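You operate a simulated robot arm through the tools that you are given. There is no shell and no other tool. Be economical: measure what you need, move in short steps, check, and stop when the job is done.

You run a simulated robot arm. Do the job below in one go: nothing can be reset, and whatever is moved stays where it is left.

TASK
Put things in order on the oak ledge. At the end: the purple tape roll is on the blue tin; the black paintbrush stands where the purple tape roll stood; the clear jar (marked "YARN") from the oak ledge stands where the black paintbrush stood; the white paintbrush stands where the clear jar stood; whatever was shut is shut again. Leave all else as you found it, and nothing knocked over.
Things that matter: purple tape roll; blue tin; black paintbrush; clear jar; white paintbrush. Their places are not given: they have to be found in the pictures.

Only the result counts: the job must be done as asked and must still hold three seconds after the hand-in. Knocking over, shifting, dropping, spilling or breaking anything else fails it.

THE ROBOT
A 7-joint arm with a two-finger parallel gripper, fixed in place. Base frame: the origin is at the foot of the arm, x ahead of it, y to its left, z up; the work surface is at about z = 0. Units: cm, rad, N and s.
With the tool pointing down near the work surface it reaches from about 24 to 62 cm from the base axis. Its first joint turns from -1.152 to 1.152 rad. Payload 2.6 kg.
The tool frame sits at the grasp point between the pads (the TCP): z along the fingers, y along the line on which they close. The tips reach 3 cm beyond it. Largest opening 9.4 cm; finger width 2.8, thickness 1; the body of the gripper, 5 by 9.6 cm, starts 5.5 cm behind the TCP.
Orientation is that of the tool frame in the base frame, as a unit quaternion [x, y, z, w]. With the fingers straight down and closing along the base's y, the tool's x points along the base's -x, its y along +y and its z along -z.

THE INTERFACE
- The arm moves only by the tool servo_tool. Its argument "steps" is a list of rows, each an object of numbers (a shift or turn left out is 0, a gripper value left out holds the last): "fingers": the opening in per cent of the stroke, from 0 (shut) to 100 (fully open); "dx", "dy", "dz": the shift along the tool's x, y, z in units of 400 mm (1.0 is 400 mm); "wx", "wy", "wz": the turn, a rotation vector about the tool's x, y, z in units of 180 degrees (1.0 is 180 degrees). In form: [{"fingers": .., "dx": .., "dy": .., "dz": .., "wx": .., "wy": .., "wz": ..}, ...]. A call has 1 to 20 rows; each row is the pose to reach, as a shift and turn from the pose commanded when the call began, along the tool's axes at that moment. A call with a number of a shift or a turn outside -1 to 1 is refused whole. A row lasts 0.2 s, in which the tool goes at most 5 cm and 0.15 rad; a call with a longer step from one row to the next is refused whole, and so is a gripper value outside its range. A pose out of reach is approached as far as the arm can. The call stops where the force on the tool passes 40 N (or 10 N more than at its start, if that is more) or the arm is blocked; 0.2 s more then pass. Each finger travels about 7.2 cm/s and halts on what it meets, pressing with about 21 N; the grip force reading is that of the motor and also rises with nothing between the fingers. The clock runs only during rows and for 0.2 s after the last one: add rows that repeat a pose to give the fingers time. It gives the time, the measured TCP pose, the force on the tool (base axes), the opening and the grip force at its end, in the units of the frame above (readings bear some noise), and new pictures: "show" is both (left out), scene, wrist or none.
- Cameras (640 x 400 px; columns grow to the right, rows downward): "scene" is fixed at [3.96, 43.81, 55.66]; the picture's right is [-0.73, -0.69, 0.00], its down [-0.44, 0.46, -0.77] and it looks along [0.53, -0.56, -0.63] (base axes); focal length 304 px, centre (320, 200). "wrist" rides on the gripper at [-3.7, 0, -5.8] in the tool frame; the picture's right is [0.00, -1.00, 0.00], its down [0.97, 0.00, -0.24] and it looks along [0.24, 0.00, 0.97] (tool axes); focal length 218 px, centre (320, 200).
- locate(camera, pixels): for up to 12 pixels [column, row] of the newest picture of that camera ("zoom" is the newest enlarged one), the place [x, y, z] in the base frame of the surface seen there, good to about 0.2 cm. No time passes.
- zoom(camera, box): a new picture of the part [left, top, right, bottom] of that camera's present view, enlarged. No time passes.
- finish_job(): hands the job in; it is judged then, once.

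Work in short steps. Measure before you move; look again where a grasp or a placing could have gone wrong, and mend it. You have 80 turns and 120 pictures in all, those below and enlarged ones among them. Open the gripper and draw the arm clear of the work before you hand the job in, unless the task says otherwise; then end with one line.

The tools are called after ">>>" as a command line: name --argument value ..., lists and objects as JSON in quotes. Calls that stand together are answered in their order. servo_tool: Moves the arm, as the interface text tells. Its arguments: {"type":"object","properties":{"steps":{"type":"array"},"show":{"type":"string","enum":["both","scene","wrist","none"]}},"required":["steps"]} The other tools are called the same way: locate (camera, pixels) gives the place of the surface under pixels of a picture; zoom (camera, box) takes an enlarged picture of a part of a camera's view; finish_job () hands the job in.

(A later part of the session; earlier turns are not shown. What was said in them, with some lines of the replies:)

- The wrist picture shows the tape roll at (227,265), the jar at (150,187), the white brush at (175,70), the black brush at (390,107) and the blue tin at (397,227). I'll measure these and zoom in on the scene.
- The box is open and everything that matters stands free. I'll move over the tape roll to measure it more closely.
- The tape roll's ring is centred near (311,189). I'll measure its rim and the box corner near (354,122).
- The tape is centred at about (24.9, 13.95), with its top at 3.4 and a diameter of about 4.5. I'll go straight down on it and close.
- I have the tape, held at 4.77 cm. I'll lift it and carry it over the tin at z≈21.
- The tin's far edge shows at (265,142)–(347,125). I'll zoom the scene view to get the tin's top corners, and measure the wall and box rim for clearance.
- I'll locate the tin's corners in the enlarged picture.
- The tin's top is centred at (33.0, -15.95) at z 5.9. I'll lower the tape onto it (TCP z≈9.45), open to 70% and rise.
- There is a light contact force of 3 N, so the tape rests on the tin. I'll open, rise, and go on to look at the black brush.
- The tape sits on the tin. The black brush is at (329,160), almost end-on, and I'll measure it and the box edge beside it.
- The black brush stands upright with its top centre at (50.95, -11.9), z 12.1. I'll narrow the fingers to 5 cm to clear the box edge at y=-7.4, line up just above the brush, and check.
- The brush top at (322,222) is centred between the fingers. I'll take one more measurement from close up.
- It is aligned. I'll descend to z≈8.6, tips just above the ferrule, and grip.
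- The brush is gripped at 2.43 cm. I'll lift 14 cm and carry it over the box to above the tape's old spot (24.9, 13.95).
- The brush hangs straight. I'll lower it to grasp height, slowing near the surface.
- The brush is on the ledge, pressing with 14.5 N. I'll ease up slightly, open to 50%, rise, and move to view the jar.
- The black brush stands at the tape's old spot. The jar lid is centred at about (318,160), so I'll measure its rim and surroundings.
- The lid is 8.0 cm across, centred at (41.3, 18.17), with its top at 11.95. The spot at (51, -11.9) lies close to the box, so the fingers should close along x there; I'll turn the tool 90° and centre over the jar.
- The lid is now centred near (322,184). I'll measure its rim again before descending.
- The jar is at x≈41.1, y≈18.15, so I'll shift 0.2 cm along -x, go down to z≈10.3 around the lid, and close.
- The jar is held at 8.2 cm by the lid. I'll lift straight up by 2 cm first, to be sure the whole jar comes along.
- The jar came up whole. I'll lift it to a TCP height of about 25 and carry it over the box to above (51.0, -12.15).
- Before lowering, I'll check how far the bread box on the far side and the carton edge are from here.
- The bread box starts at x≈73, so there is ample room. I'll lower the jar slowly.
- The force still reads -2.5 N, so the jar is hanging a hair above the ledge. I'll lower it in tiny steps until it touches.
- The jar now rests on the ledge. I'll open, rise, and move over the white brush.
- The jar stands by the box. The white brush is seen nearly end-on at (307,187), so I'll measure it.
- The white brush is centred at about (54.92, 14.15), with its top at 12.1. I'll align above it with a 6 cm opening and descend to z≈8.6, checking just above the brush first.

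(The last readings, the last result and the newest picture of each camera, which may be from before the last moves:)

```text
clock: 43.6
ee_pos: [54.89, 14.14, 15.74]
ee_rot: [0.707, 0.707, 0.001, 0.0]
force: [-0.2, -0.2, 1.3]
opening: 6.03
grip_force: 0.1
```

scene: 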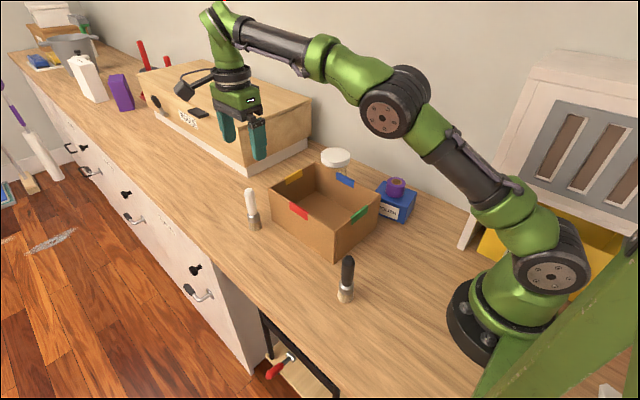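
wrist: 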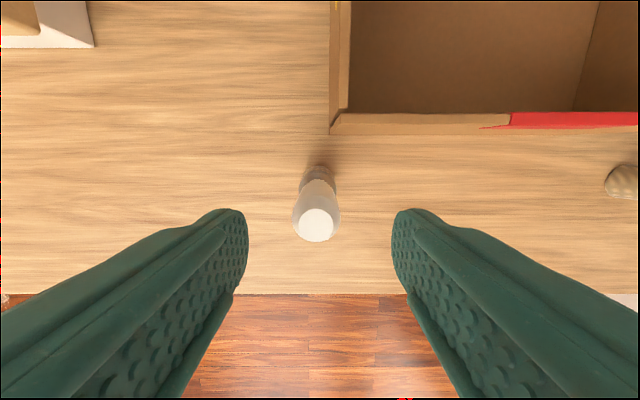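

The brush at (316,224) sits between the fingers. I'll descend and grip.

>>> servo_tool --steps '[{"dy": 0.003, "dz": 0.06}, {"dy": 0.003, "dz": 0.12}, {"dy": 0.003, "dz": 0.165}, {"dy": 0.003, "dz": 0.178}, {"dy": 0.003, "dz": 0.178}, {"dy": 0.003, "dz": 0.178, "fingers": 10}, {"dy": 0.003, "dz": 0.178}, {"dy": 0.003, "dz": 0.178}, {"dy": 0.003, "dz": 0.178}]'

```text
clock: 45.6
ee_pos: [55.02, 14.23, 8.7]
ee_rot: [0.708, 0.707, 0.0, 0.0]
force: [-0.2, 0.1, 0.7]
opening: 2.38
grip_force: 20.9
```

scene: 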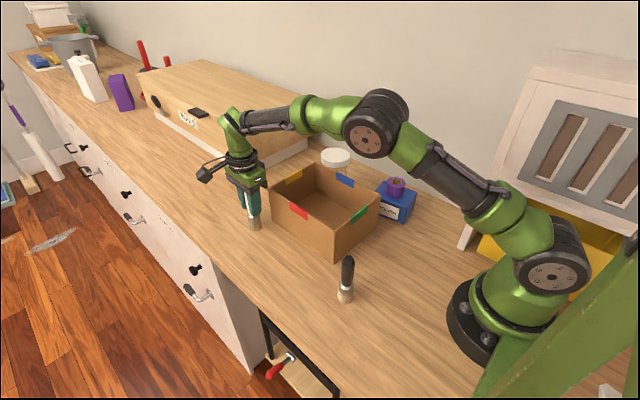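
wrist: 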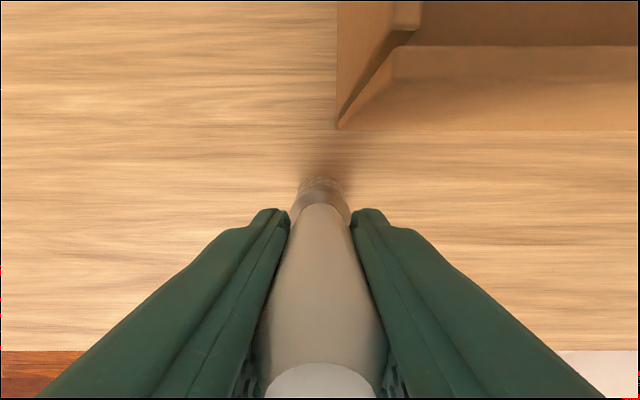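

It is gripped at 2.38 cm. I'll lift 6 cm, move to (41.1, 18.15) and lower, slowing near the ledge.

>>> servo_tool --steps '[{"dz": -0.04}, {"dz": -0.1}, {"dz": -0.15}, {"dx": 0.02, "dy": -0.05, "dz": -0.15}, {"dx": 0.04, "dy": -0.13, "dz": -0.15}, {"dx": 0.07, "dy": -0.22, "dz": -0.15}, {"dx": 0.09, "dy": -0.3, "dz": -0.15}, {"dx": 0.1, "dy": -0.34, "dz": -0.15}, {"dx": 0.1, "dy": -0.3485, "dz": -0.15}, {"dx": 0.1, "dy": -0.3485, "dz": -0.1}, {"dx": 0.1, "dy": -0.3485, "dz": -0.05}, {"dx": 0.1, "dy": -0.3485, "dz": -0.02}, {"dx": 0.1, "dy": -0.3485, "dz": -0.007}, {"dx": 0.1, "dy": -0.3485, "dz": -0.002}, {"dx": 0.1, "dy": -0.3485, "dz": -0.001}, {"dx": 0.1, "dy": -0.3485, "dz": -0.001}]'

```text
clock: 49.0
ee_pos: [40.98, 18.04, 8.68]
ee_rot: [0.708, 0.706, 0.0, 0.0]
force: [-2.9, 0.3, 7.1]
opening: 2.4
grip_force: 21.4
```

scene: 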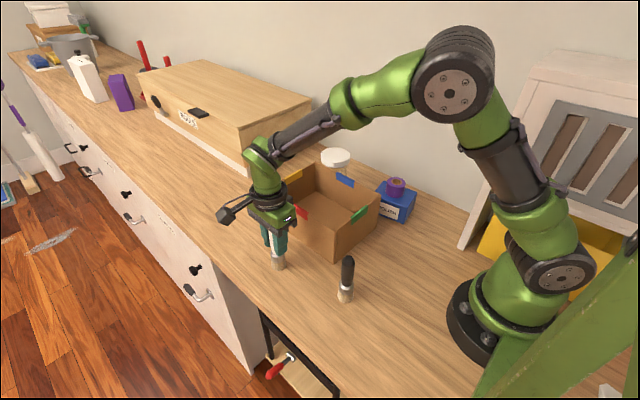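
wrist: 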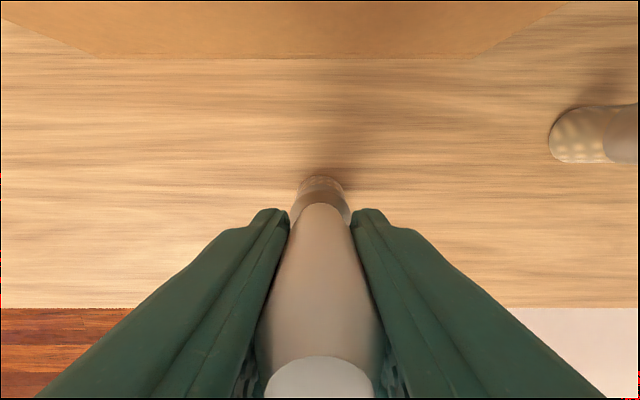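

The brush touches the ledge at 7 N. I'll open gently, rise straight up, and draw away.

>>> servo_tool --steps '[{"dz": -0.0005, "fingers": 25}, {"dz": -0.0005, "fingers": 35}, {"dz": -0.0005, "fingers": 55}, {"dz": -0.0005, "fingers": 60}, {"dz": -0.05}, {"dz": -0.14}, {"dz": -0.24}, {"dz": -0.34}, {"dz": -0.44}, {"dz": -0.52}, {"dx": -0.08, "dz": -0.54}, {"dx": -0.18, "dz": -0.54}, {"dx": -0.28, "dz": -0.54}, {"dx": -0.38, "dz": -0.54}, {"dx": -0.45, "dz": -0.54}, {"dx": -0.45, "dz": -0.54}]'

```text
clock: 52.4
ee_pos: [40.98, 0.28, 30.37]
ee_rot: [0.707, 0.707, 0.001, 0.0]
force: [-1.2, 0.4, 0.9]
opening: 5.64
grip_force: 0.1
```

scene: 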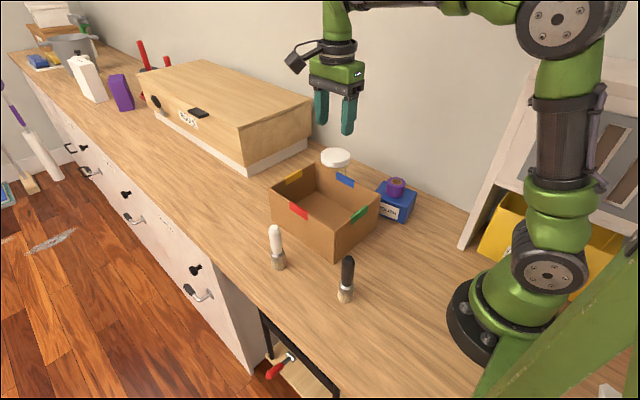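
wrist: 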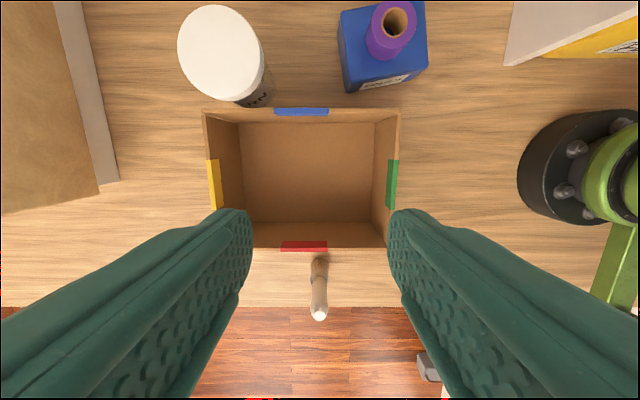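

Everything stands upright. I'll open the gripper fully and check the final positions.

>>> servo_tool --steps '[{"fingers": 100}, {"fingers": 100}, {"fingers": 100}]' --show "none"

>>> locate --camera "scene" --pixels '[[335, 155], [274, 228], [279, 262], [348, 260], [346, 295], [396, 181], [325, 166], [372, 200]]'

>>> zoom --camera "scene" --box '[240, 130, 440, 320]'

```text
clock: 53.2
ee_pos: [41.01, 0.3, 30.45]
ee_rot: [0.707, 0.707, 0.0, 0.0]
force: [0.2, -0.9, -0.3]
opening: 9.42
grip_force: 0.1
```

```text
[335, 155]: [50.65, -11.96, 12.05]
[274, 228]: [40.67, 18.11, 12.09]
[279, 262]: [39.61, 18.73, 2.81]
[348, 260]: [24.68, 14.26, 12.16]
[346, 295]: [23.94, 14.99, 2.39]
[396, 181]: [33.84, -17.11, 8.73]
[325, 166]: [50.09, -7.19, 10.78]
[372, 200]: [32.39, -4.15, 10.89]
```

```text
2.11 times, centred on (340, 225) of scene
```

zoom: 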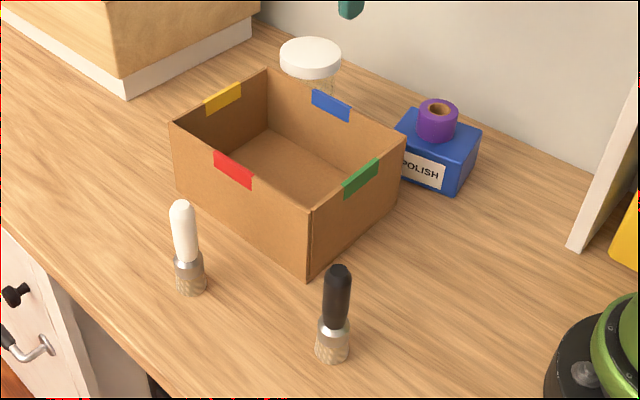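

All four things are in their asked places, the box has not moved, and the arm is clear with the gripper open. I'll hand the job in.

>>> finish_job

```text
The job is handed in.
```

The job is handed in: the purple tape roll is on the blue tin, and the black paintbrush, the "YARN" jar and the white paintbrush each stand in their asked places. Nothing was knocked over, and nothing had to be opened.
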